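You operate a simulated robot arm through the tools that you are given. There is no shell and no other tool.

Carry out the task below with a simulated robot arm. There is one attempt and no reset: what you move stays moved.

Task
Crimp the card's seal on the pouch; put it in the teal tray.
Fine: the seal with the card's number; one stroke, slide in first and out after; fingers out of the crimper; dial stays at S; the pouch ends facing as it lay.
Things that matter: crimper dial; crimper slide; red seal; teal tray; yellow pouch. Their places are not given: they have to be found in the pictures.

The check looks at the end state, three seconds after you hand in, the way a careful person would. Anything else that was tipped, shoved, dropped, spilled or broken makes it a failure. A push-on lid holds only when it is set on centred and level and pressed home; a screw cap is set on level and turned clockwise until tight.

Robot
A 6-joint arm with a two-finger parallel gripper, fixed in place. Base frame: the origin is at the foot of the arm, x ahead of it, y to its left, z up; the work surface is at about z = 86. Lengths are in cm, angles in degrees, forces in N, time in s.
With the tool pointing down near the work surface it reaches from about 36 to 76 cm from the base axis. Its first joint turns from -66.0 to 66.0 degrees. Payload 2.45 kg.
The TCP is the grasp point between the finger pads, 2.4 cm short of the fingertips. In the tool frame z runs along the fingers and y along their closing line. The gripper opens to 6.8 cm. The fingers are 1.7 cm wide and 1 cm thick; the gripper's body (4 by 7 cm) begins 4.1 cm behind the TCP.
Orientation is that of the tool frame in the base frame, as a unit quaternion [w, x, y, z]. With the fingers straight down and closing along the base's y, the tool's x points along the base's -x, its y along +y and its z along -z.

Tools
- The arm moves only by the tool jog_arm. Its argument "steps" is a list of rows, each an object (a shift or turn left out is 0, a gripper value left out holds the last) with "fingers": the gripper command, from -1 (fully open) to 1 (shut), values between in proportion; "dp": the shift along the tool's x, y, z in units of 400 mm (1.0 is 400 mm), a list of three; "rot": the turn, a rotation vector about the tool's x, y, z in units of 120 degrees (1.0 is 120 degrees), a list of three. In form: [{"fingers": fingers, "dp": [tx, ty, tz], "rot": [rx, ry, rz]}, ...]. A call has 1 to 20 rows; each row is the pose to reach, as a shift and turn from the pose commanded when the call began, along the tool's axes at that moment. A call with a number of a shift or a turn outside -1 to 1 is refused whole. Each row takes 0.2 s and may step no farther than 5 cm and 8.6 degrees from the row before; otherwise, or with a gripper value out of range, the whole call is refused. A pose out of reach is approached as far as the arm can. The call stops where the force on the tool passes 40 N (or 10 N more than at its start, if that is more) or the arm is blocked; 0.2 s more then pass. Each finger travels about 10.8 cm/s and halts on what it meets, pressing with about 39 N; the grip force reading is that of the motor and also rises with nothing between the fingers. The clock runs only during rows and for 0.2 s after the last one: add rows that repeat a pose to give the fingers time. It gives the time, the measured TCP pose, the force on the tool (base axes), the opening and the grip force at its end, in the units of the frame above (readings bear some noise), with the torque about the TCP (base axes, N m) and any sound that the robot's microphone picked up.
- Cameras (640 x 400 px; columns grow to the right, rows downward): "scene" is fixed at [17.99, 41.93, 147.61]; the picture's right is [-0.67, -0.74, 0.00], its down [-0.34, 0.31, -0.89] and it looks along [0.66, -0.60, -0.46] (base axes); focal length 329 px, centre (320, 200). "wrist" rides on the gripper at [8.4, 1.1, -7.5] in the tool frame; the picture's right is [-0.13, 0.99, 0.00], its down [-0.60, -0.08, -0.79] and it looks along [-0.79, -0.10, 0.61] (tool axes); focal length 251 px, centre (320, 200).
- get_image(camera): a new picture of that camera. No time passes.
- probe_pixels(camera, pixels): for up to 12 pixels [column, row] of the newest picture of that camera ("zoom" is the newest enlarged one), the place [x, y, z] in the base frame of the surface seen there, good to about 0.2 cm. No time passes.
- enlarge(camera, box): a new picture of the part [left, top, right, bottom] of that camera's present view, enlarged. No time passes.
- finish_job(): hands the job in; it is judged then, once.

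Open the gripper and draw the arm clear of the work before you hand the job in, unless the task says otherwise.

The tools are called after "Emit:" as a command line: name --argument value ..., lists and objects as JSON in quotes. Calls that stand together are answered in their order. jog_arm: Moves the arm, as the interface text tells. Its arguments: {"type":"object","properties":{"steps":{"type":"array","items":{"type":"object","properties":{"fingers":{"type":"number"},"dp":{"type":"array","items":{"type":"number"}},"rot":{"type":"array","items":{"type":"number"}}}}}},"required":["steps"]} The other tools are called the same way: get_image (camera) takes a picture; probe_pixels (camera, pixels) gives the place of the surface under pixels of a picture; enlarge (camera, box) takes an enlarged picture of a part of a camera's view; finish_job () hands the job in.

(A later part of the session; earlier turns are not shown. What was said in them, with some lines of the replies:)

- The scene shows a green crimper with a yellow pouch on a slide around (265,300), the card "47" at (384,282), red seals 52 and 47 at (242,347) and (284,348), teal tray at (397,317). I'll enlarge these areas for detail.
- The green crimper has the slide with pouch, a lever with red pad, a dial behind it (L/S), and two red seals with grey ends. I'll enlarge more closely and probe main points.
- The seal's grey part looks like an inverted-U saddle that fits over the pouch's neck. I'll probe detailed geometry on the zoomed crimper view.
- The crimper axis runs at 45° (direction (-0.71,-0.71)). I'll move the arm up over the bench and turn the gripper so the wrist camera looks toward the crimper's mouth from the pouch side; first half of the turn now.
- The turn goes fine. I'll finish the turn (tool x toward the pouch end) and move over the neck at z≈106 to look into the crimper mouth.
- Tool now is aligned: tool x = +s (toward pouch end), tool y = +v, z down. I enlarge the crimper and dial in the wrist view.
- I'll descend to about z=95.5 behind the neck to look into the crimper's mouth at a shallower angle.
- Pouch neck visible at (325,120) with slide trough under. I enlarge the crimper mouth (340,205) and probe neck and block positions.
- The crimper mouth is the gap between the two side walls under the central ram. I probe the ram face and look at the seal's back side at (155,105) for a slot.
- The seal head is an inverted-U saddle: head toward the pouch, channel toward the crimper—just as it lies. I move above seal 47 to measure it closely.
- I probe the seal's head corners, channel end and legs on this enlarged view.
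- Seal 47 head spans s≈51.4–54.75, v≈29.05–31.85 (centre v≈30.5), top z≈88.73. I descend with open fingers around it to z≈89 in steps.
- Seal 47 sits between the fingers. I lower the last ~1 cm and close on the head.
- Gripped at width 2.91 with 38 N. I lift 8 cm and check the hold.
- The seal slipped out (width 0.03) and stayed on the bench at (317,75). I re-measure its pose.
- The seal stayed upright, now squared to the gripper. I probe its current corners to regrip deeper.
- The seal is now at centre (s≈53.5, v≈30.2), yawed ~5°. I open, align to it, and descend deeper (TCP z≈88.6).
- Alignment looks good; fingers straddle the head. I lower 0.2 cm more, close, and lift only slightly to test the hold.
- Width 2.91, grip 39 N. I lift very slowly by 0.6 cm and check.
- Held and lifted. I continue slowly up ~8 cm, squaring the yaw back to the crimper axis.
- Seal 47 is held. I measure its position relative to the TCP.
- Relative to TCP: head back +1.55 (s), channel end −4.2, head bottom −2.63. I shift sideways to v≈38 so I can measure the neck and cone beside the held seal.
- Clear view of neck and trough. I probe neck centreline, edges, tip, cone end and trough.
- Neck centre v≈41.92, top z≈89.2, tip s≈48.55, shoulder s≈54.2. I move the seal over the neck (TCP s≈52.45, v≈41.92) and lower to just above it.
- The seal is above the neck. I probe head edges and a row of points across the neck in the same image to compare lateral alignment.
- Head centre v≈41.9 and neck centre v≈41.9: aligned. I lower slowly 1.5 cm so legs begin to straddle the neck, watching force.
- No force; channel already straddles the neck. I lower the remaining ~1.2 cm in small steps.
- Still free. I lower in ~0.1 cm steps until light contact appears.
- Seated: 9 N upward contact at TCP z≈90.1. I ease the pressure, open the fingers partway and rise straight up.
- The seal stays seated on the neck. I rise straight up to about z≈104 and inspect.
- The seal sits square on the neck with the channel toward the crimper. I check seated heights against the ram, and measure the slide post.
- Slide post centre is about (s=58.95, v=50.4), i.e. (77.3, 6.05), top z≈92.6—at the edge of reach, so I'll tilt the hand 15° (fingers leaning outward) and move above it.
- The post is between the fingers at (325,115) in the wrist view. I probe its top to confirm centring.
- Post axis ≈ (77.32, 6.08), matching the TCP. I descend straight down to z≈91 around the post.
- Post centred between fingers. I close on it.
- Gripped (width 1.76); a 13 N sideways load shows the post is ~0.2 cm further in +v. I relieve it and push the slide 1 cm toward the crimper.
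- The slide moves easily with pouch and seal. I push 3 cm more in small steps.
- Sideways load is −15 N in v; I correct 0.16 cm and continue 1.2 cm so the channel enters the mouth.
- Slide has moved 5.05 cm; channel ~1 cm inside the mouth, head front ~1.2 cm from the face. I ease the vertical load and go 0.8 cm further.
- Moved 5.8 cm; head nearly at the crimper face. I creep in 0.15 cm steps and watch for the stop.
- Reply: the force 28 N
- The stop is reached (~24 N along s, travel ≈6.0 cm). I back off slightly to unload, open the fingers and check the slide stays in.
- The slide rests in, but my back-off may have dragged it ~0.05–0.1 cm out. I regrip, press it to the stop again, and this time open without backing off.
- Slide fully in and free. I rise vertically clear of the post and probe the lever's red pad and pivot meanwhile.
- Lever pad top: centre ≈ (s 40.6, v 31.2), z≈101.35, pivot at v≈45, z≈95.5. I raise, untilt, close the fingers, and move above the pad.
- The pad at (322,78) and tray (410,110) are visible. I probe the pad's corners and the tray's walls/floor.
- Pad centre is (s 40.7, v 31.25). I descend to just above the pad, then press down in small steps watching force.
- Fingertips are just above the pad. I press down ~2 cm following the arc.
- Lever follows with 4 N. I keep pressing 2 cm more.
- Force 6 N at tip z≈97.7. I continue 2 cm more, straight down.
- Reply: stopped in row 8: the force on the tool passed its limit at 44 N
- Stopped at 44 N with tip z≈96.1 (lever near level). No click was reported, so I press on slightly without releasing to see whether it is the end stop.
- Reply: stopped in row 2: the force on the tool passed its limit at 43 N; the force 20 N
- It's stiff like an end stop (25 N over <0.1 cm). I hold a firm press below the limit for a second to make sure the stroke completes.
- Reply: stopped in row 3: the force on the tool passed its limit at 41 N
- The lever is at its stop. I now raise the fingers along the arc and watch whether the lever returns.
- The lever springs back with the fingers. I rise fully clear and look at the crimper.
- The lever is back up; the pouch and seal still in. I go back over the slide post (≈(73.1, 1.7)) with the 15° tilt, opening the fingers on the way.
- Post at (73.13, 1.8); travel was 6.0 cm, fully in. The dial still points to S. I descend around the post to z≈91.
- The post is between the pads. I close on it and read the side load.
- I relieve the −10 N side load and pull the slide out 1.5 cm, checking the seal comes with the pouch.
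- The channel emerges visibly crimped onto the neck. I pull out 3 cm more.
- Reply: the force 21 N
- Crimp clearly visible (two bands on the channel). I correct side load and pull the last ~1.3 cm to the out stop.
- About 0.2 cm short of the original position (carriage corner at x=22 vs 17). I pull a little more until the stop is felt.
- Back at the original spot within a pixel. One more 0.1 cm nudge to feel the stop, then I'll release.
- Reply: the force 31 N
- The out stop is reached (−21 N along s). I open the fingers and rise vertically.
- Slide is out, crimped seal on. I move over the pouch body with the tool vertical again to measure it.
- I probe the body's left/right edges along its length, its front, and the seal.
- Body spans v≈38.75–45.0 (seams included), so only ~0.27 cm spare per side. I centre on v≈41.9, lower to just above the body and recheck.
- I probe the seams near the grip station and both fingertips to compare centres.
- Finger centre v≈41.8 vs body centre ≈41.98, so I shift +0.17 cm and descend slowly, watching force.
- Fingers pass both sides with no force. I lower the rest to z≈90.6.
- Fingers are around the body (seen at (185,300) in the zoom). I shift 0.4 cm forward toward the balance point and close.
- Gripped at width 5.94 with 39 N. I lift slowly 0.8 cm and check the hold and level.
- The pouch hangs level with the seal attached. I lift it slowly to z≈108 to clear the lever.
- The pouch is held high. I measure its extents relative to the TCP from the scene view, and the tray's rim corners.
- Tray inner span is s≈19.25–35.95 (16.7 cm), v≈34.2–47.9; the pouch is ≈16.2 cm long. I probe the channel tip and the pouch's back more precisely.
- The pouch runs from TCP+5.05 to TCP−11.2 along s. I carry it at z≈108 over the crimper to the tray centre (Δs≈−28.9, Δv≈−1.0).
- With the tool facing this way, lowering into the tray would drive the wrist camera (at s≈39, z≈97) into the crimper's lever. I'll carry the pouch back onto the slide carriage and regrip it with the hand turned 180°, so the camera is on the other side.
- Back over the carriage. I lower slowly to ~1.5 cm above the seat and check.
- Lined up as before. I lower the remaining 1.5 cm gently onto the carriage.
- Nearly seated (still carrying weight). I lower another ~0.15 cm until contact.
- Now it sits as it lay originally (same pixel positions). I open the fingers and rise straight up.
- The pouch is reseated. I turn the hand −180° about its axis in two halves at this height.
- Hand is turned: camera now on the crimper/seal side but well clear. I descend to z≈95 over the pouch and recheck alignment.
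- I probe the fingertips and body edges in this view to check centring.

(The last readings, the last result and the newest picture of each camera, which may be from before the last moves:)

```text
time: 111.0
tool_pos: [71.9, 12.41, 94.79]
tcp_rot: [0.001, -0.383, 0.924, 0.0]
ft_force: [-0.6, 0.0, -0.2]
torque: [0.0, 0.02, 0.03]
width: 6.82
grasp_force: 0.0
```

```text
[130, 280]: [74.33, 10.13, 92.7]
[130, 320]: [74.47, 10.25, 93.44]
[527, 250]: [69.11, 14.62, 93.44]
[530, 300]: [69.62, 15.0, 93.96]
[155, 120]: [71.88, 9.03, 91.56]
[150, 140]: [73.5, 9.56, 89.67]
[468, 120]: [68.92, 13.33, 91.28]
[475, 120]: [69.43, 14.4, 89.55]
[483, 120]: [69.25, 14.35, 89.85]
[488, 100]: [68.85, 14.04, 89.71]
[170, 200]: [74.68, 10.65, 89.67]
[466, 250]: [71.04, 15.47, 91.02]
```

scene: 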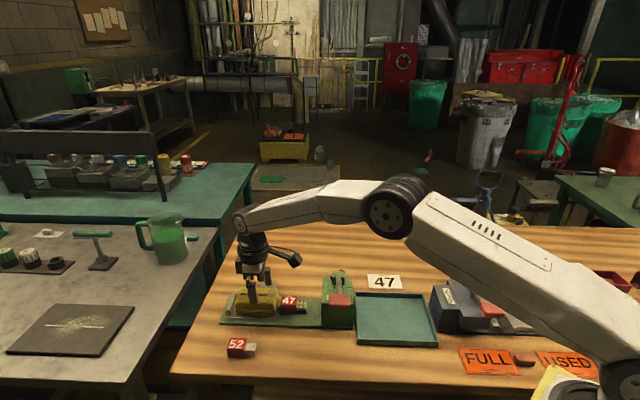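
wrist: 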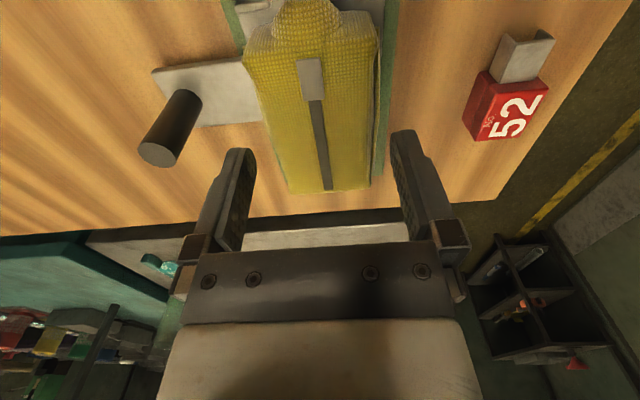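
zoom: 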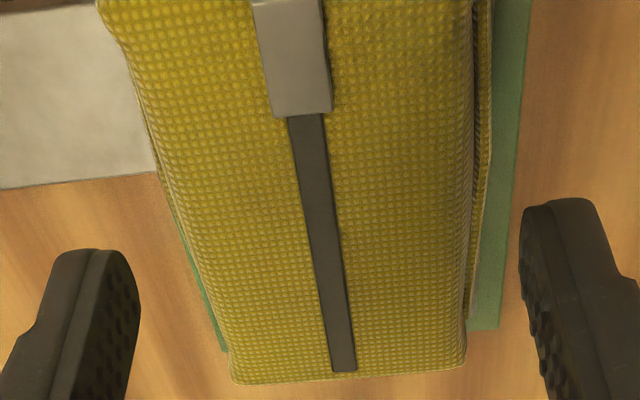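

Finger centre v≈41.98 and body centre ≈42.02: good. I descend to z≈90.5.

Emit:
jog_arm --steps '[{"fingers": -1, "dp": [0, -0.001, 0.015]}, {"dp": [0, -0.001, 0.03]}, {"dp": [0, -0.001, 0.045]}, {"dp": [0, -0.001, 0.06]}, {"dp": [0, -0.001, 0.075]}, {"dp": [0, -0.001, 0.09]}, {"dp": [0, -0.001, 0.1]}, {"dp": [0, -0.001, 0.106]}, {"dp": [0, -0.001, 0.106]}]'

Emit:
get_image --camera "wrist"

Emit:
enlarge --camera "scene" --box '[225, 250, 325, 325]'

```text
time: 113.0
tool_pos: [71.86, 12.44, 90.61]
tcp_rot: [0.0, -0.383, 0.924, 0.0]
ft_force: [0.4, 0.3, -0.8]
torque: [0.02, -0.01, 0.01]
width: 6.8
grasp_force: 0.1
```

```text
taken
```

wrist: 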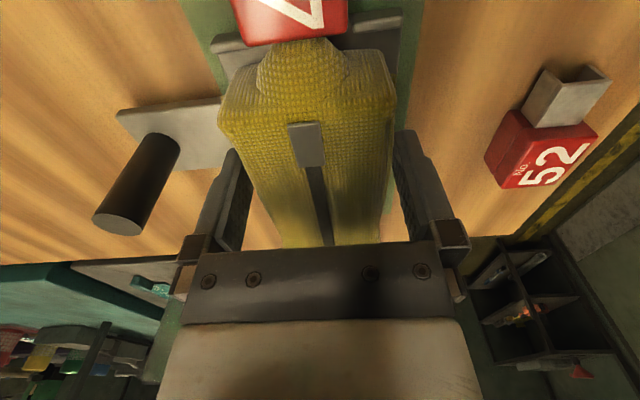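

```text
5.33 times, centred on (275, 288) of scene
```

zoom: 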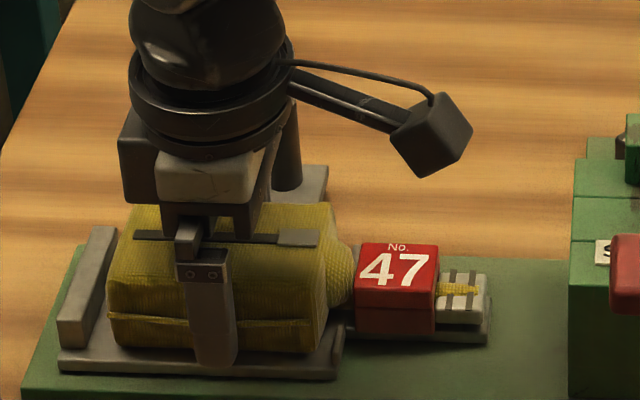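

Fingers straddle the body again, all clear. I close and lift slowly.

Emit:
jog_arm --steps '[{"fingers": 0, "dp": [0, 0, 0]}, {"fingers": 1, "dp": [0, 0, 0]}, {"dp": [0, 0, 0]}, {"dp": [0, 0, 0]}, {"dp": [0, 0, 0]}, {"dp": [0, 0, -0.0025]}, {"dp": [0, 0, -0.005]}, {"dp": [0, 0, -0.0075]}, {"dp": [0, 0, -0.0105]}, {"dp": [0, 0, -0.0135]}, {"dp": [0, 0, -0.017]}, {"dp": [0, 0, -0.02]}]'

Emit:
enlarge --camera "scene" --box '[225, 250, 325, 325]'

```text
time: 115.6
tool_pos: [71.93, 12.53, 91.58]
tcp_rot: [0.0, -0.383, 0.924, 0.001]
ft_force: [0.0, -0.4, -1.5]
torque: [-0.01, 0.0, 0.03]
width: 5.98
grasp_force: 39.4
```

```text
5.33 times, centred on (275, 288) of scene
```

zoom: 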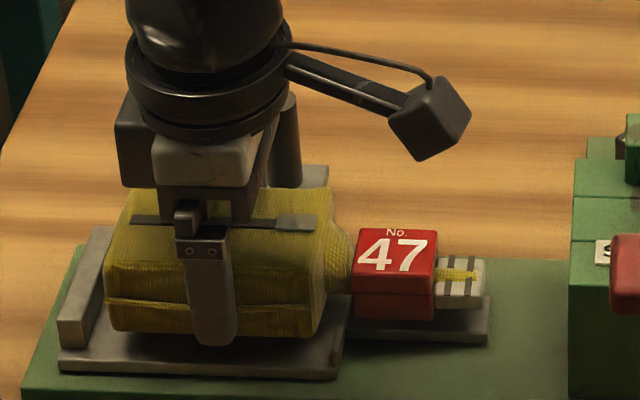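

Held firmly. I lift slowly to z≈108.

Emit:
jog_arm --steps '[{"fingers": 1, "dp": [0, 0, -0.006]}, {"dp": [0, 0, -0.014]}, {"dp": [0, 0, -0.026]}, {"dp": [0, 0, -0.042]}, {"dp": [0, 0, -0.062]}, {"dp": [0, 0, -0.086]}, {"dp": [0, 0, -0.112]}, {"dp": [0, 0, -0.14]}, {"dp": [0, 0, -0.17]}, {"dp": [0, 0, -0.2]}, {"dp": [0, 0, -0.23]}, {"dp": [0, 0, -0.26]}, {"dp": [0, 0, -0.29]}, {"dp": [0, 0, -0.32]}, {"dp": [0, 0, -0.35]}, {"dp": [0, 0, -0.375]}, {"dp": [0, 0, -0.395]}, {"dp": [0, 0, -0.41]}, {"dp": [0, 0, -0.417]}, {"dp": [0, 0, -0.417]}]'

Emit:
enlarge --camera "scene" --box '[215, 200, 315, 270]'

Emit:
probe_pixels --camera "zoom" --pixels '[[80, 210], [85, 240], [90, 270], [95, 290], [300, 250], [400, 265], [480, 260], [545, 262], [550, 270], [300, 290], [200, 300], [440, 285]]'

```text
time: 119.8
tool_pos: [71.98, 12.36, 108.1]
tcp_rot: [0.0, -0.382, 0.924, 0.0]
ft_force: [-0.6, 0.3, -3.2]
torque: [-0.02, -0.04, 0.01]
width: 5.97
grasp_force: 39.4
```

```text
5.71 times, centred on (265, 235) of scene
```

zoom: 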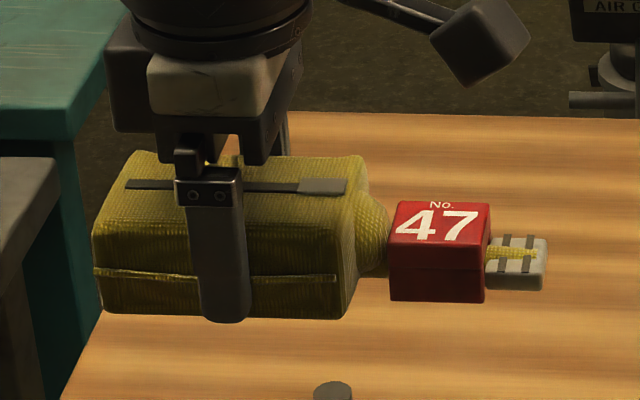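

```text
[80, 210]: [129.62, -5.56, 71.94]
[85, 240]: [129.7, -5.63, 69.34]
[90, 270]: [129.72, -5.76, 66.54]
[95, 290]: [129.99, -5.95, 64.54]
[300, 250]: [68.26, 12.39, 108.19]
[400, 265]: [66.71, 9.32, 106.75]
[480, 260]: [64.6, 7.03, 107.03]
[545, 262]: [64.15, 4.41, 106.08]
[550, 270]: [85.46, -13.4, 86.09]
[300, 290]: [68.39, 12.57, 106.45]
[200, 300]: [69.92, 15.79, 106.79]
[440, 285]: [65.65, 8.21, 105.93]
```

I probe the body's back corner a bit further in for its s extent.

Emit:
probe_pixels --camera "zoom" --pixels '[[97, 250], [100, 250], [98, 272], [104, 290], [108, 300], [112, 305], [130, 165], [125, 190], [541, 245], [540, 284], [545, 275], [543, 240]]'

```text
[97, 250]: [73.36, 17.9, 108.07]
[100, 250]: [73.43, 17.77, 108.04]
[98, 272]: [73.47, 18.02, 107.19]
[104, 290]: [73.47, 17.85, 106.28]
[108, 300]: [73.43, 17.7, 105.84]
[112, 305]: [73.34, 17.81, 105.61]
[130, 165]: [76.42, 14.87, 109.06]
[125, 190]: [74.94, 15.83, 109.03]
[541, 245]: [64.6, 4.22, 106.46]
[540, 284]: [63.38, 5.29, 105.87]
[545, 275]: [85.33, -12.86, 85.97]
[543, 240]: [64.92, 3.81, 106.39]
```

The pouch spans s 48.4–64.65 (16.25 cm); tray interior ≈19.2–36.05. I carry it to the tray centre: Δs −28.9, Δv −1.0.

Emit:
jog_arm --steps '[{"fingers": 1, "dp": [0.01, 0, 0]}, {"dp": [0.03, 0, 0]}, {"dp": [0.06, 0.002, 0]}, {"dp": [0.1, 0.005, 0]}, {"dp": [0.145, 0.008, 0]}, {"dp": [0.19, 0.01, 0]}, {"dp": [0.24, 0.012, 0]}, {"dp": [0.29, 0.014, 0]}, {"dp": [0.34, 0.016, 0]}, {"dp": [0.39, 0.018, 0]}, {"dp": [0.44, 0.02, 0]}, {"dp": [0.49, 0.022, 0]}, {"dp": [0.54, 0.024, 0]}, {"dp": [0.59, 0.025, 0]}, {"dp": [0.635, 0.025, 0]}, {"dp": [0.675, 0.025, 0]}, {"dp": [0.705, 0.025, 0]}, {"dp": [0.718, 0.025, 0]}, {"dp": [0.7225, 0.025, 0]}, {"dp": [0.7225, 0.025, 0]}]'

Emit:
get_image --camera "wrist"

Emit:
get_image --camera "scene"

```text
time: 124.0
tool_pos: [50.89, -7.31, 107.98]
tcp_rot: [0.001, -0.383, 0.924, 0.0]
ft_force: [-0.5, 0.4, -2.1]
torque: [-0.01, 0.01, -0.02]
width: 5.96
grasp_force: 38.6
```

```text
taken
```

wrist: 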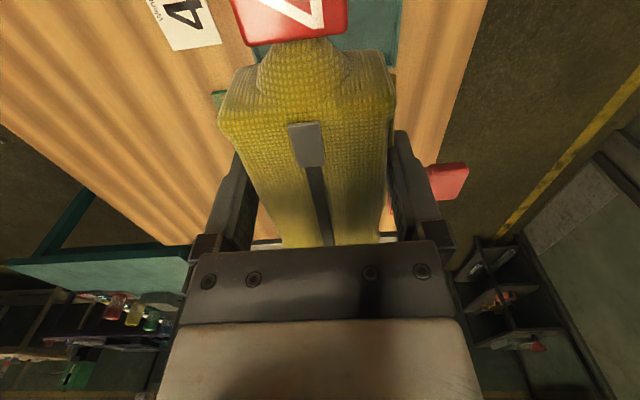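

```text
taken
```

scene: 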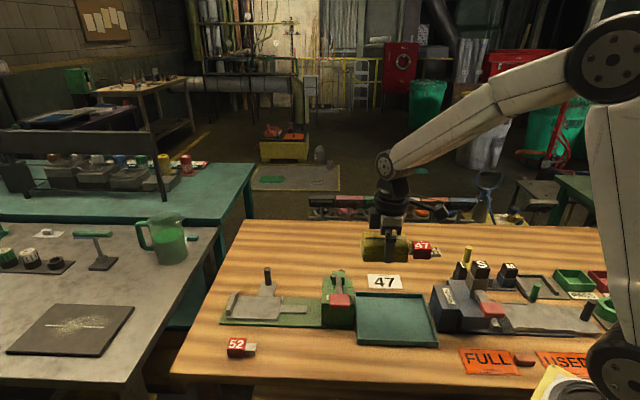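

Before lowering I probe the neighbouring blue machine to make sure the camera (at s≈22.4, v≈40) clears it.

Emit:
probe_pixels --camera "scene" --pixels '[[434, 290], [440, 285], [450, 285], [462, 268], [467, 253], [480, 265], [492, 310], [445, 310], [470, 290], [388, 255], [372, 245], [437, 252]]'

Emit:
enlarge --camera "scene" --box '[340, 220, 500, 350]'

```text
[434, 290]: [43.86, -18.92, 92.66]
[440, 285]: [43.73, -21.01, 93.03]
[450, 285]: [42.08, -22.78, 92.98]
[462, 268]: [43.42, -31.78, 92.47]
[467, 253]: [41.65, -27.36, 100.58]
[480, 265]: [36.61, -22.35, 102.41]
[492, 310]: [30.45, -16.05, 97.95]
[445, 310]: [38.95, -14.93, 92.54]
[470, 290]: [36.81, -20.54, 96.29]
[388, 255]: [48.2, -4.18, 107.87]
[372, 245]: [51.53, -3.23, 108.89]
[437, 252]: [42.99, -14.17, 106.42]
```

```text
3.08 times, centred on (420, 285) of scene
```

zoom: 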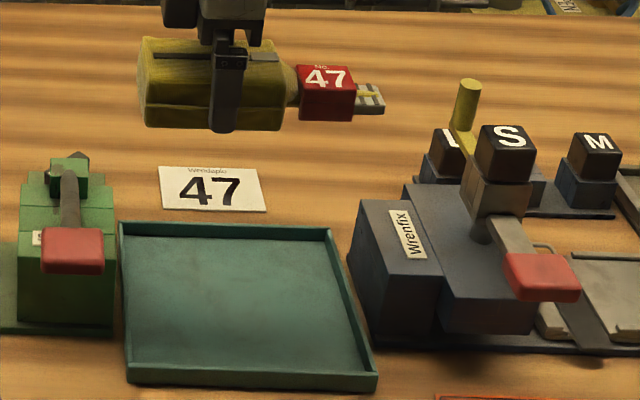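

The blue machine (s ≤17.7, z ≤93 nearby) is clear of the camera. I lower the pouch to just above the rim (bottom ≈88.4).

Emit:
jog_arm --steps '[{"fingers": 1, "dp": [0, 0, 0.01]}, {"dp": [0, 0, 0.03]}, {"dp": [0, 0, 0.06]}, {"dp": [0, 0, 0.095]}, {"dp": [0, 0, 0.13]}, {"dp": [0, 0, 0.165]}, {"dp": [0, 0, 0.2]}, {"dp": [0, 0, 0.235]}, {"dp": [0, 0, 0.27]}, {"dp": [0, 0, 0.3]}, {"dp": [0, 0, 0.33]}, {"dp": [0, 0, 0.36]}, {"dp": [0, 0, 0.38]}, {"dp": [0, 0, 0.4]}, {"dp": [0, 0, 0.41]}, {"dp": [0, 0, 0.41]}]'

Emit:
enlarge --camera "scene" --box '[345, 260, 445, 355]'

Emit:
get_image --camera "wrist"

```text
time: 127.4
tool_pos: [50.66, -7.22, 91.76]
tcp_rot: [0.001, -0.383, 0.924, 0.0]
ft_force: [0.2, -1.0, -1.7]
torque: [0.01, -0.02, 0.01]
width: 5.96
grasp_force: 39.1
```

```text
4.21 times, centred on (395, 308) of scene
```

zoom: 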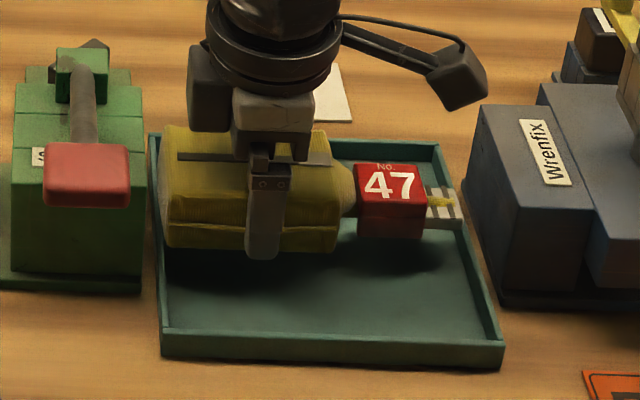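

```text
taken
```

wrist: 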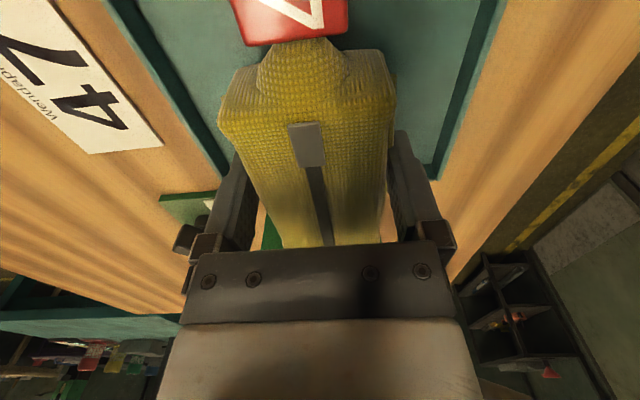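

I check clearances at both ends: channel tip vs. far rim, body back vs. crimper-side rim.

Emit:
enlarge --camera "scene" --box '[415, 285, 451, 315]'

Emit:
probe_pixels --camera "zoom" --pixels '[[280, 190], [290, 240], [300, 200], [285, 150], [370, 200], [355, 150], [400, 300], [345, 120], [250, 250], [310, 235], [305, 215], [385, 280]]'

Emit:
enlarge --camera "scene" --box '[345, 280, 381, 330]'

Emit:
probe_pixels --camera "zoom" --pixels '[[260, 120], [270, 160], [275, 220], [285, 60], [265, 90], [230, 100], [235, 250], [240, 300], [290, 240], [262, 140], [278, 200], [225, 60]]'

```text
13.33 times, centred on (433, 300) of scene
```

zoom: 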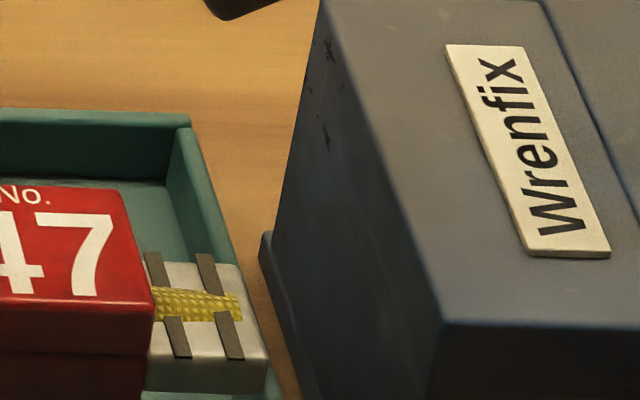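

```text
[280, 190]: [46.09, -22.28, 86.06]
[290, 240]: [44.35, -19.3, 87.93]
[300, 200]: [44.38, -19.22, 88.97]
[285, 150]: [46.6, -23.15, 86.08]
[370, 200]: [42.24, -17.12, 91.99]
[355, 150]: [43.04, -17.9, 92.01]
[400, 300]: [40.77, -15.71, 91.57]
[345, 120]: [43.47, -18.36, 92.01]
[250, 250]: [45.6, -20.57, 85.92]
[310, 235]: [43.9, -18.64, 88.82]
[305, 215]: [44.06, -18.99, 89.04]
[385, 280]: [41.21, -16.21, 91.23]
```

```text
8.00 times, centred on (363, 305) of scene
```

zoom: 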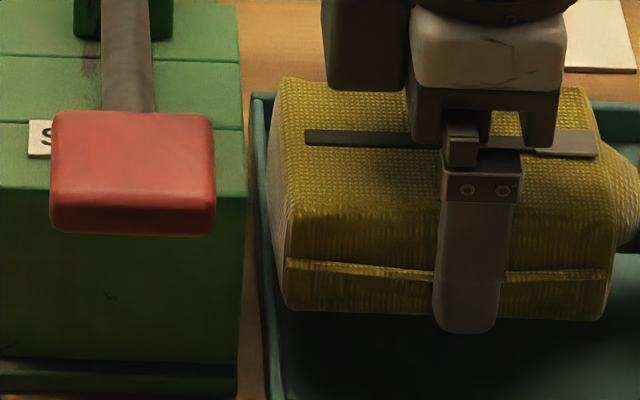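

```text
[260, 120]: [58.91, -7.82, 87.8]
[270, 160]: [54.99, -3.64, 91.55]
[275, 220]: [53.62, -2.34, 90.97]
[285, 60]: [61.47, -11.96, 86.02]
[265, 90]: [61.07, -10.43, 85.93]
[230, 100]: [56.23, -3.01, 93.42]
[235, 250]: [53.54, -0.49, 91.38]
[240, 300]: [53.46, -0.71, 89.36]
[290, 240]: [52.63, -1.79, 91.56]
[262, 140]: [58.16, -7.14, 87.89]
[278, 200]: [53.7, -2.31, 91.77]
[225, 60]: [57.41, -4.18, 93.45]
```

I probe further features (tip, head, body back, rims) for a consistent comparison.

Emit:
enlarge --camera "scene" --box '[350, 275, 450, 345]'

Emit:
probe_pixels --camera "zoom" --pixels '[[90, 180], [92, 190], [97, 205], [100, 150], [105, 110], [88, 160], [75, 160], [72, 140], [450, 190], [480, 195], [500, 190], [530, 230]]'

Emit:
probe_pixels --camera "zoom" --pixels '[[503, 165], [508, 180], [505, 150], [470, 150], [495, 160], [512, 200], [78, 100], [85, 330], [80, 250], [545, 330], [510, 150], [495, 110]]'

```text
5.71 times, centred on (400, 310) of scene
```

zoom: 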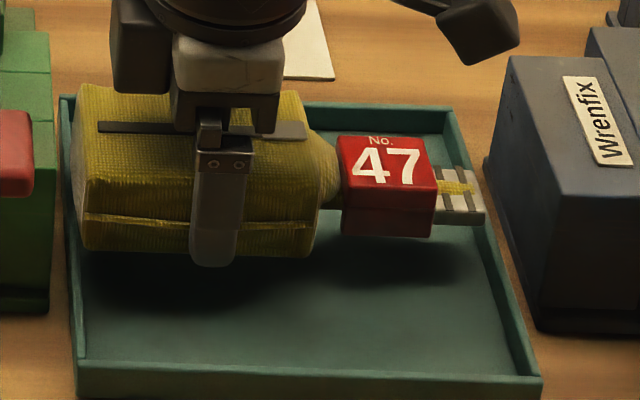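

```text
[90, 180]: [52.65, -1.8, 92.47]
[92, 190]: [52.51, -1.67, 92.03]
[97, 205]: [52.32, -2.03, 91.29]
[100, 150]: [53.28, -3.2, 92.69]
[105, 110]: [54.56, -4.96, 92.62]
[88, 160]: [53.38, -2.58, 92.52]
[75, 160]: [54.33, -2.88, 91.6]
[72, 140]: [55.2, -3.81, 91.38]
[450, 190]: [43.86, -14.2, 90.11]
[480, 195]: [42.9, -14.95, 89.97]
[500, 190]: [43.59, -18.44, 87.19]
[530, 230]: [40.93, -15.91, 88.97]
```

```text
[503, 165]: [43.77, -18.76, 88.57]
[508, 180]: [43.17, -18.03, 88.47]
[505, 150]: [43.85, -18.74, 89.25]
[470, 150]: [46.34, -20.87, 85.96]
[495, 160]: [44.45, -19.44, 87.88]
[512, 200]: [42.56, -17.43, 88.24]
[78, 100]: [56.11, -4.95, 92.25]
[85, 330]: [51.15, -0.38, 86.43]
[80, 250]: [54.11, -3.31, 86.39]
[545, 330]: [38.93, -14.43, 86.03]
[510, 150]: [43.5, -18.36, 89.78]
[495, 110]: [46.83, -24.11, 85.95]
```

The body's back bulges slightly (s≈36.35 at mid-height) while the tip is at ≈19.55, so I shift 0.2 cm toward the far rim and lower slowly to just below the rim.

Emit:
jog_arm --steps '[{"fingers": 1, "dp": [0.005, 0, 0.0]}, {"dp": [0.005, 0, 0.006]}, {"dp": [0.005, 0, 0.012]}, {"dp": [0.005, 0, 0.018]}, {"dp": [0.005, 0, 0.024]}, {"dp": [0.005, 0, 0.03]}, {"dp": [0.005, 0, 0.03]}]'

Emit:
enlarge --camera "scene" --box '[350, 275, 450, 345]'

Emit:
enlarge --camera "scene" --box '[415, 290, 451, 320]'

```text
time: 129.0
tool_pos: [50.72, -7.51, 90.58]
tcp_rot: [0.003, -0.383, 0.924, 0.0]
ft_force: [-11.7, -0.6, 25.1]
torque: [1.07, -0.62, 0.44]
width: 5.97
grasp_force: 38.9
```

```text
5.71 times, centred on (400, 310) of scene
```

zoom: 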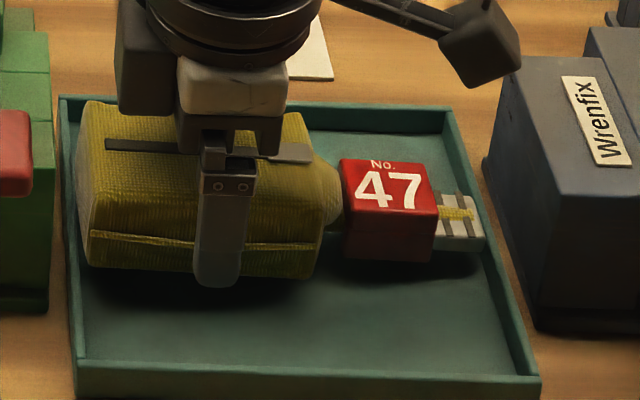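

```text
13.33 times, centred on (433, 305) of scene
```

zoom: 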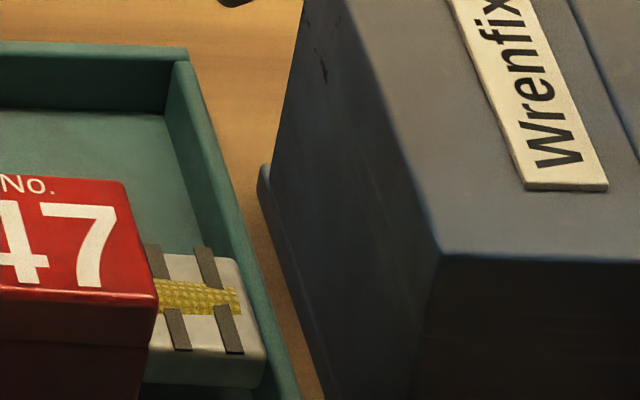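

Contact: 25 N with torque indicating the body's back bottom is resting on the crimper-side rim. I raise 0.6 cm and re-measure both ends.

Emit:
jog_arm --steps '[{"fingers": 1, "dp": [0, 0, -0.006]}, {"dp": [0, 0, -0.012]}, {"dp": [0, 0, -0.018]}, {"dp": [0, 0, -0.018]}]'

Emit:
enlarge --camera "scene" --box '[415, 290, 451, 320]'

Emit:
probe_pixels --camera "zoom" --pixels '[[245, 270], [258, 310], [245, 330], [255, 345], [240, 240], [225, 225], [180, 100], [200, 170], [195, 110], [212, 190], [240, 225], [150, 150]]'

Emit:
get_image --camera "wrist"

```text
time: 130.0
tool_pos: [50.58, -7.44, 91.25]
tcp_rot: [0.0, -0.383, 0.924, 0.001]
ft_force: [-0.8, 0.0, -2.7]
torque: [-0.01, -0.01, -0.02]
width: 5.97
grasp_force: 38.2
```

```text
13.33 times, centred on (433, 305) of scene
```

zoom: 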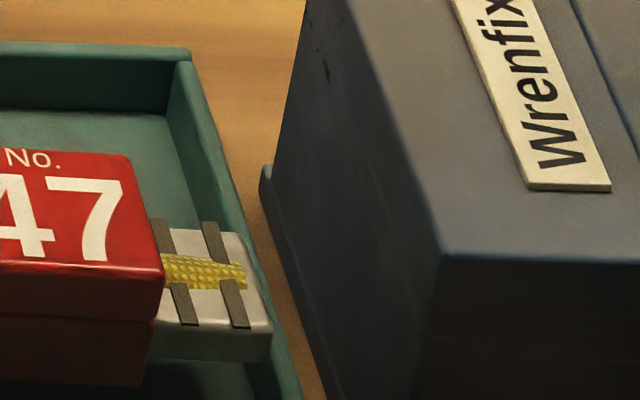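

```text
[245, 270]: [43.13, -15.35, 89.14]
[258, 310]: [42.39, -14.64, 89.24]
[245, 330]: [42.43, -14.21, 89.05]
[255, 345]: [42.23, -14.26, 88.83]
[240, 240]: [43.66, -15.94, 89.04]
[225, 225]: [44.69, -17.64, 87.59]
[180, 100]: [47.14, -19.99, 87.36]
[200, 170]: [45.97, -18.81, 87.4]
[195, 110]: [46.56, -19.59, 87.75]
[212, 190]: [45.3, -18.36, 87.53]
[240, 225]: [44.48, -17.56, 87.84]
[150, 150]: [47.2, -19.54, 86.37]
```

```text
taken
```

wrist: 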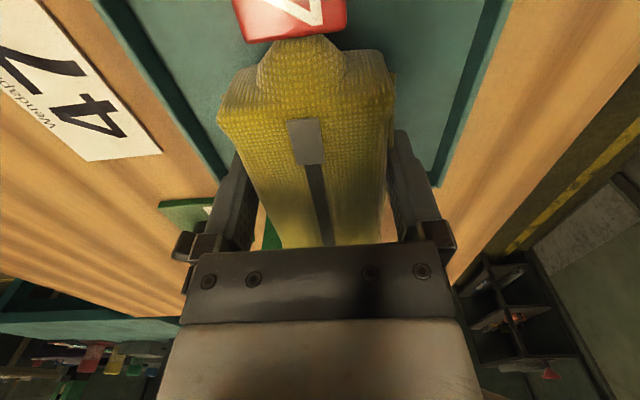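

Tip is at s≈19.48 with the far inner wall at ≈19.2. I probe the body's back face (visible at left) at several heights to find its true extent.

Emit:
enlarge --camera "scene" --box '[350, 285, 386, 330]'

Emit:
probe_pixels --camera "zoom" --pixels '[[230, 100], [230, 140], [235, 170], [240, 200], [245, 220], [250, 240], [235, 200], [232, 180], [228, 120], [245, 100], [260, 250], [225, 160]]'

```text
8.89 times, centred on (368, 308) of scene
```

zoom: 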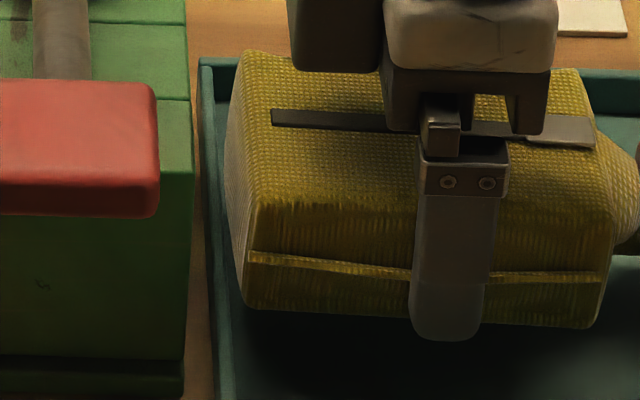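

```text
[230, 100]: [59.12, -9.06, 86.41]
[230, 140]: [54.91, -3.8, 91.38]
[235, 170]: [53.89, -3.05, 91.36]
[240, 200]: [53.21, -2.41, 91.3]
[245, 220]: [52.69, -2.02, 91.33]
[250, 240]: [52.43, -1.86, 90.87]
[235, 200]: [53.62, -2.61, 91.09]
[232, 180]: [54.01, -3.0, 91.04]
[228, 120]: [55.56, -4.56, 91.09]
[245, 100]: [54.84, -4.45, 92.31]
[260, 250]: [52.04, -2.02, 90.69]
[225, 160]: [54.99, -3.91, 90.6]
```

Back face sits at TCP+5.6, tip at TCP−11.0: length ≈16.6 vs 16.85 inside. I shift 0.18 cm further to centre it (TCP s≈30.32) and lower again gently.

Emit:
jog_arm --steps '[{"fingers": 1, "dp": [0.0045, 0, 0.0]}, {"dp": [0.0045, 0, 0.005]}, {"dp": [0.0045, 0, 0.01]}, {"dp": [0.0045, 0, 0.0145]}, {"dp": [0.0045, 0, 0.0185]}]'

Emit:
enlarge --camera "scene" --box '[350, 275, 450, 345]'

```text
time: 131.2
tool_pos: [50.64, -7.58, 90.57]
tcp_rot: [0.0, -0.383, 0.924, 0.0]
ft_force: [-5.5, 0.9, 10.6]
torque: [0.55, -0.33, 0.23]
width: 5.94
grasp_force: 38.9
```

```text
5.71 times, centred on (400, 310) of scene
```

zoom: 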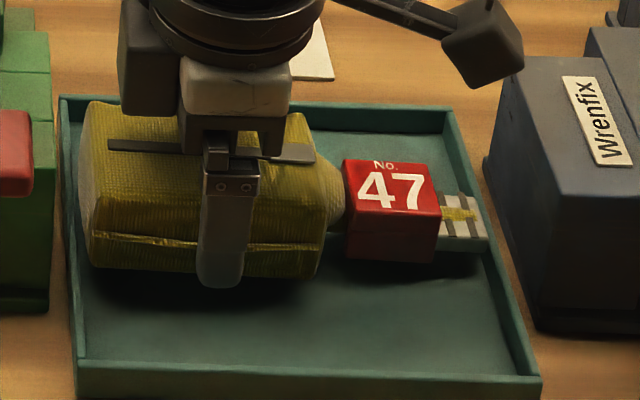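

Still a light contact at the back (same torque sign). I raise a touch, shift 0.1 cm more toward the far rim, and lower again in fine steps.

Emit:
jog_arm --steps '[{"fingers": 1, "dp": [0, 0, -0.006]}, {"dp": [0.0028, 0, -0.006]}, {"dp": [0.0028, 0, -0.002]}, {"dp": [0.0028, 0, 0.002]}, {"dp": [0.0028, 0, 0.005]}]'

Emit:
enlarge --camera "scene" --box '[415, 290, 451, 320]'

Emit:
probe_pixels --camera "zoom" --pixels '[[245, 280], [258, 320], [265, 330], [250, 260], [262, 350], [240, 300], [225, 225], [212, 190], [270, 380], [280, 390]]'

```text
time: 132.4
tool_pos: [50.51, -7.72, 90.28]
tcp_rot: [0.001, -0.383, 0.924, 0.0]
ft_force: [0.6, 0.2, -1.8]
torque: [-0.02, -0.03, 0.0]
width: 5.94
grasp_force: 39.0
```

```text
13.33 times, centred on (433, 305) of scene
```

zoom: 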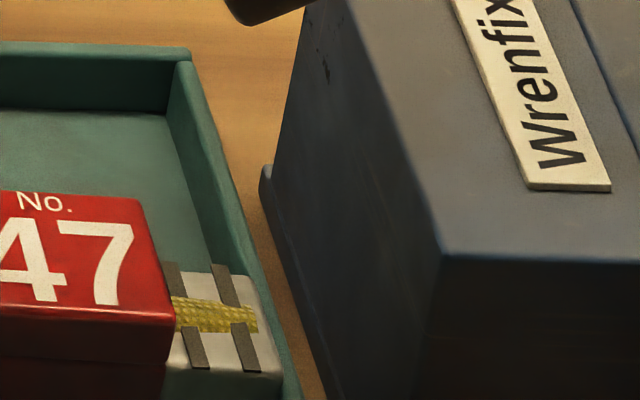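

```text
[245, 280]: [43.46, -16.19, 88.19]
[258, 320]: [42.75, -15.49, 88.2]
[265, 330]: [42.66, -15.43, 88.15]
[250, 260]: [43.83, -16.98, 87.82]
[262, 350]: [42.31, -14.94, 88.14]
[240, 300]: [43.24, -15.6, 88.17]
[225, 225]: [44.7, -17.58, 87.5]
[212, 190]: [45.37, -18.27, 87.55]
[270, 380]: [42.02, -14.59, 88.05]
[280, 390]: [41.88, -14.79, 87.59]
```

Past the rim at the back with no contact; tip is right near the far wall (≈19.2). I nudge 0.06 cm back and continue lowering finely.

Emit:
jog_arm --steps '[{"fingers": 1, "dp": [-0.0015, 0, 0.002]}, {"dp": [-0.0015, 0, 0.005]}, {"dp": [-0.0015, 0, 0.008]}, {"dp": [-0.0015, 0, 0.008]}]'

Emit:
enlarge --camera "scene" --box '[350, 275, 450, 345]'

Emit:
enlarge --camera "scene" --box '[415, 290, 451, 320]'

```text
time: 133.4
tool_pos: [50.58, -7.57, 90.1]
tcp_rot: [0.001, -0.383, 0.924, 0.0]
ft_force: [-2.3, -3.6, -0.7]
torque: [-0.07, 0.0, -0.12]
width: 5.98
grasp_force: 39.7
```

```text
5.71 times, centred on (400, 310) of scene
```

zoom: 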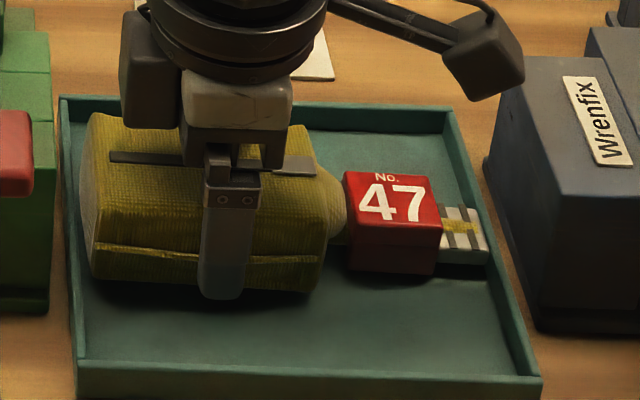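

```text
13.33 times, centred on (433, 305) of scene
```

zoom: 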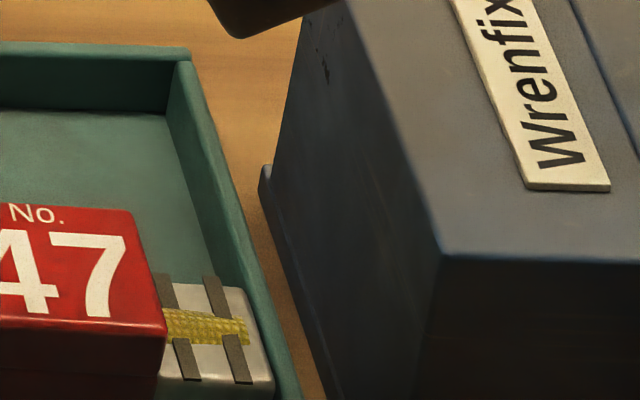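

Light −4 N along s: the back grazes the crimper-side wall, so the tip has margin. I continue lowering ~0.5 cm in fine steps.

Emit:
jog_arm --steps '[{"fingers": 1, "dp": [0.0007, 0, 0.003]}, {"dp": [0.0007, 0, 0.006]}, {"dp": [0.0007, 0, 0.009]}, {"dp": [0.0007, 0, 0.012]}, {"dp": [0.0007, 0, 0.012]}]'

Emit:
enlarge --camera "scene" --box '[350, 275, 450, 345]'

Emit:
enlarge --camera "scene" --box '[415, 295, 451, 325]'

```text
time: 134.6
tool_pos: [50.54, -7.61, 89.61]
tcp_rot: [0.003, -0.383, 0.924, 0.0]
ft_force: [0.6, 1.1, 15.1]
torque: [-0.94, 0.97, -0.04]
width: 5.96
grasp_force: 39.0
```

```text
5.71 times, centred on (400, 310) of scene
```

zoom: 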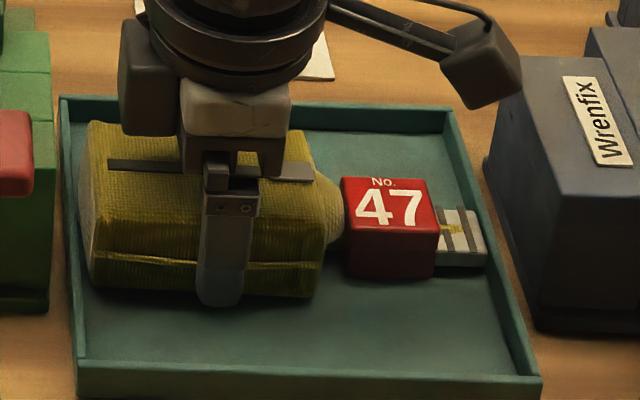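

```text
13.33 times, centred on (433, 310) of scene
```

zoom: 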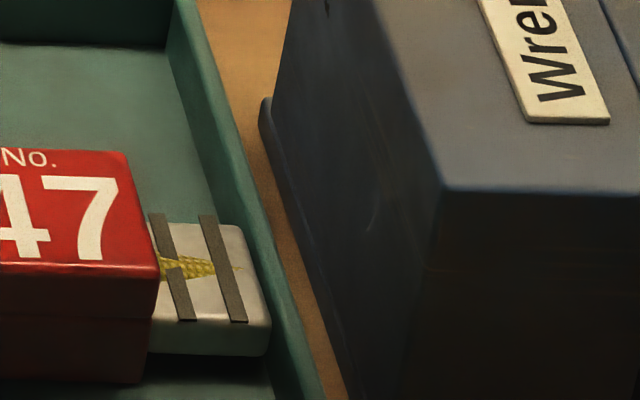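

Contact now is under the seal head (torque puts it ~9 cm forward), 15 N: the seal rests on the tray floor with the body ~0.1 cm above it. I ease slightly and release gently.

Emit:
jog_arm --steps '[{"fingers": 1, "dp": [0, 0, -0.001]}, {"fingers": 0.1, "dp": [0, 0, -0.001]}, {"fingers": -0.4, "dp": [0, 0, -0.001]}, {"fingers": -1, "dp": [0, 0, -0.001]}, {"dp": [0, 0, -0.001]}, {"dp": [0, 0, -0.001]}]'

Emit:
enlarge --camera "scene" --box '[350, 275, 450, 345]'

Emit:
get_image --camera "wrist"

```text
time: 136.0
tool_pos: [50.38, -7.55, 89.5]
tcp_rot: [0.001, -0.383, 0.924, 0.0]
ft_force: [-0.4, -0.5, -0.9]
torque: [-0.01, 0.03, 0.01]
width: 6.84
grasp_force: 0.0
```

```text
5.71 times, centred on (400, 310) of scene
```

zoom: 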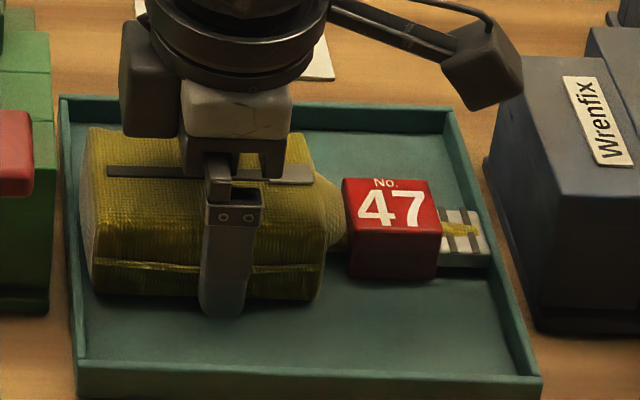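

```text
taken
```

wrist: 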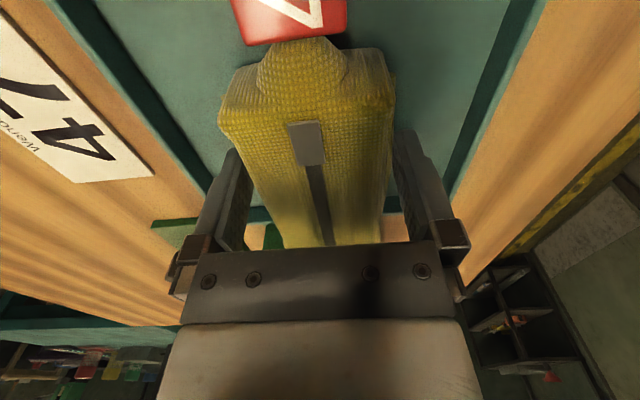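

The pouch rests in the tray and the fingers are open on both sides. I rise straight up slowly, then clear.

Emit:
jog_arm --steps '[{"fingers": -1, "dp": [0, 0, -0.006]}, {"dp": [0, 0, -0.016]}, {"dp": [0, 0, -0.03]}, {"dp": [0, 0, -0.05]}, {"dp": [0, 0, -0.08]}, {"dp": [0, 0, -0.12]}, {"dp": [0, 0, -0.18]}, {"dp": [0, 0, -0.25]}, {"dp": [0, 0, -0.33]}, {"dp": [0, 0, -0.42]}, {"dp": [0, 0, -0.52]}, {"dp": [0, 0, -0.6]}]'

Emit:
get_image --camera "scene"

Emit:
enlarge --camera "scene" --box '[350, 275, 450, 345]'

Emit:
get_image --camera "wrist"

```text
time: 138.6
tool_pos: [50.6, -7.78, 113.51]
tcp_rot: [0.001, -0.382, 0.924, 0.001]
ft_force: [0.1, 0.4, 0.3]
torque: [-0.01, 0.01, 0.01]
width: 6.81
grasp_force: 0.1
```

```text
taken
```

scene: 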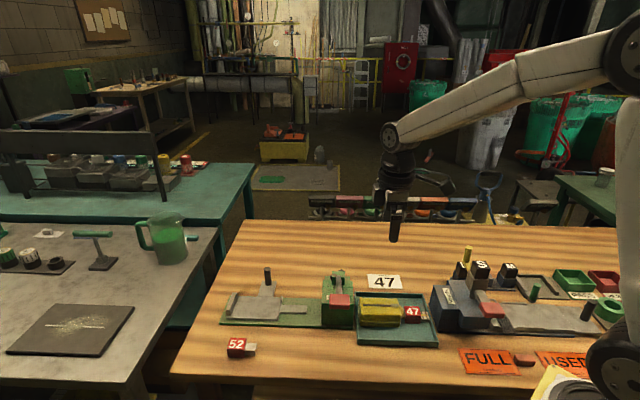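

```text
5.71 times, centred on (400, 310) of scene
```

zoom: 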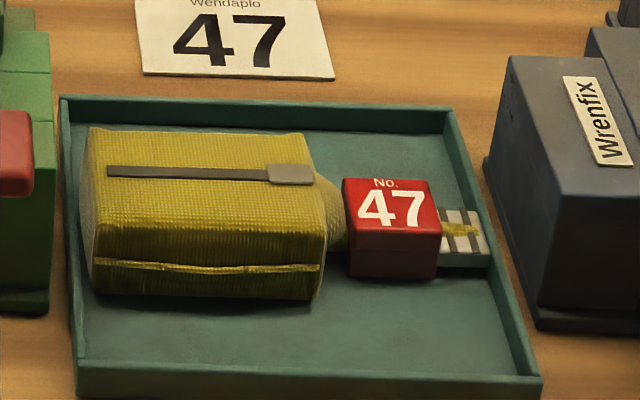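

```text
taken
```

wrist: 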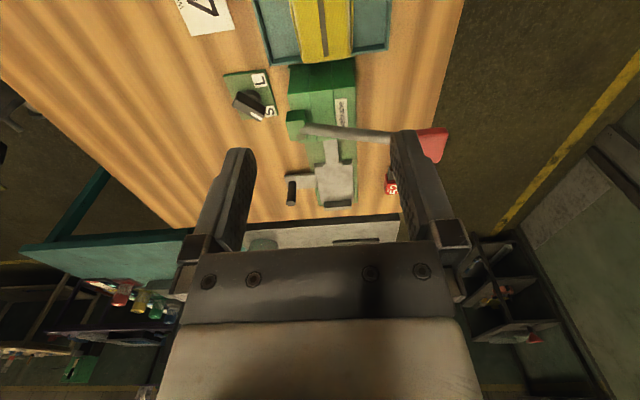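

The pouch lies in the tray facing as before. I check its level, the tip at the rim, the dial, and the lever.

Emit:
probe_pixels --camera "zoom" --pixels '[[110, 145], [300, 145], [110, 210], [310, 220], [360, 200], [430, 200], [450, 230], [483, 230], [488, 260], [200, 150], [350, 270], [430, 270]]'

Emit:
enlarge --camera "wrist" --box '[215, 50, 315, 130]'

Emit:
enlarge --camera "scene" --box '[415, 295, 451, 325]'

Emit:
enlarge --camera "scene" --box '[210, 255, 370, 365]'

```text
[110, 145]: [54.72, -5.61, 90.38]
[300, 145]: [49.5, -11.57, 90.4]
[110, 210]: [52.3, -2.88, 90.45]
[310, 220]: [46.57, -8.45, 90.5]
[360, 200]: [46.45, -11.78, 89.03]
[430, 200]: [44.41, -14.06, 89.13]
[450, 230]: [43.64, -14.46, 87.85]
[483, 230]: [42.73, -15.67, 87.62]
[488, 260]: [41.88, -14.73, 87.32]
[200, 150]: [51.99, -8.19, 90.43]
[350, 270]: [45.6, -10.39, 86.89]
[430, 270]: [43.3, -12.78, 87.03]
```

```text
5.00 times, centred on (265, 90) of wrist
```

zoom: 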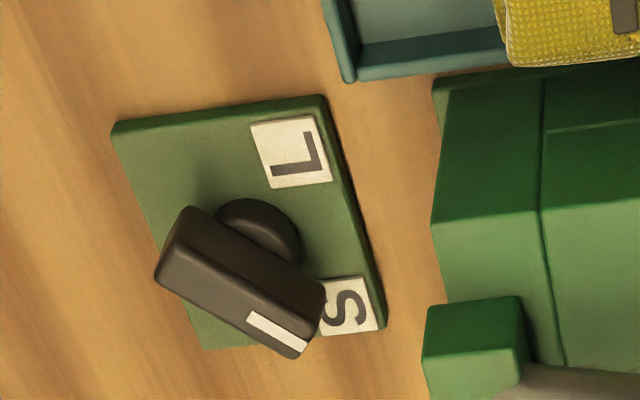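

```text
13.33 times, centred on (433, 310) of scene
```

zoom: 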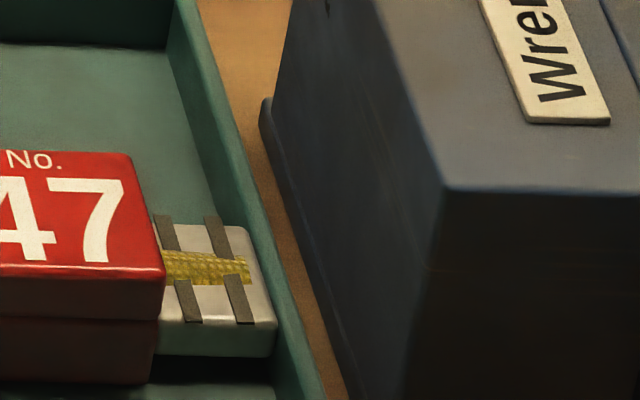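

```text
3.64 times, centred on (290, 310) of scene
```

zoom: 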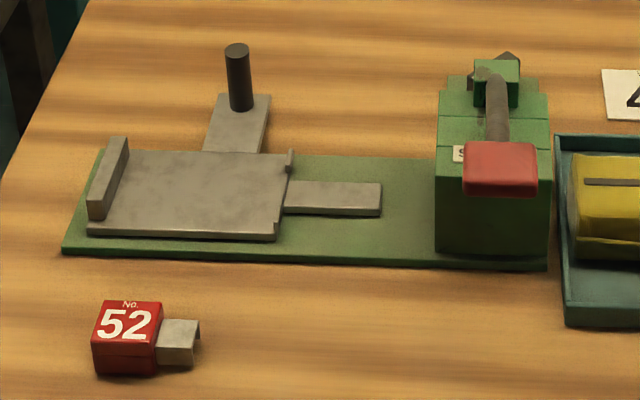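

Pouch body top is level at z≈90.4, the head top ≈89.1 – lying flat on the tray floor; dial at S, slide out, lever up, seal 52 untouched. I draw the arm clear, up and back.

Emit:
jog_arm --steps '[{"fingers": -1, "dp": [0.0, 0.0, -0.08]}, {"dp": [0.05, 0.015, -0.16]}, {"dp": [0.1, 0.03, -0.22]}, {"dp": [0.15, 0.045, -0.26]}, {"dp": [0.2, 0.06, -0.2875]}, {"dp": [0.2, 0.06, -0.2875]}]'

Emit:
get_image --camera "scene"

```text
time: 140.0
tool_pos: [43.09, -11.78, 125.02]
tcp_rot: [0.001, -0.383, 0.924, -0.001]
ft_force: [0.0, 0.8, 0.0]
torque: [0.0, -0.01, 0.02]
width: 6.8
grasp_force: 0.1
```

```text
taken
```

scene: 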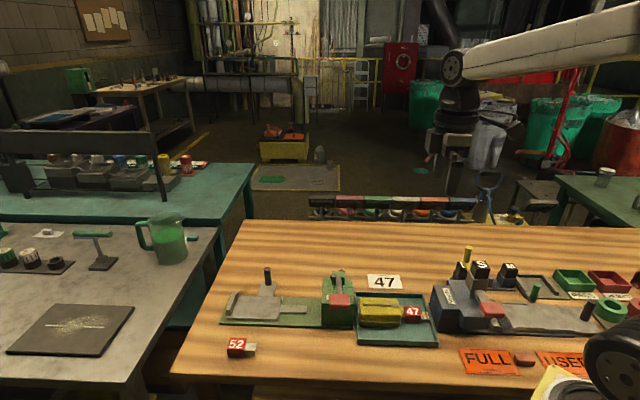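

The scene shows the sealed pouch (No. 47) in the teal tray at (395,312), the slide out, the lever up, and the arm clear with the gripper open. I hand the job in.

Emit:
finish_job

```text
The job is handed in.
```

I crimped seal No. 47, matching the card, onto the yellow pouch, and the pouch is now in the teal tray. I've handed the job in but haven't seen the check's result.

- **Crimp:** I seated the seal on the pouch's neck, pushed the slide in to its stop and pressed the lever down once. I then pulled the slide back out to its stop. The crimp marks show on the seal's metal part, and the fingers stayed out of the crimper.
- **Pouch in the tray:** It lies flat and level, facing the way it originally lay. It fits tightly lengthwise, with only about a tenth of a centimetre to spare at each end.
- **Other items:** The dial is still at S, the lever is back up, and seal 52 wasn't touched.

Three things went differently than planned:

- **Seal slipped:** On the first grip the seal slipped out of the fingers and stayed upright on the bench. I picked it up again with a deeper grip.
- **Pouch moved twice:** I put the pouch back on the slide once and regripped it with the hand turned around. Otherwise the wrist camera would have hit the crimper lever while lowering into the tray.
- **Touched the tray rim:** While lowering, the pouch's back edge pressed on the tray rim twice (about 25 N, then 11 N). I raised it and moved it over each time; the tray did not move.
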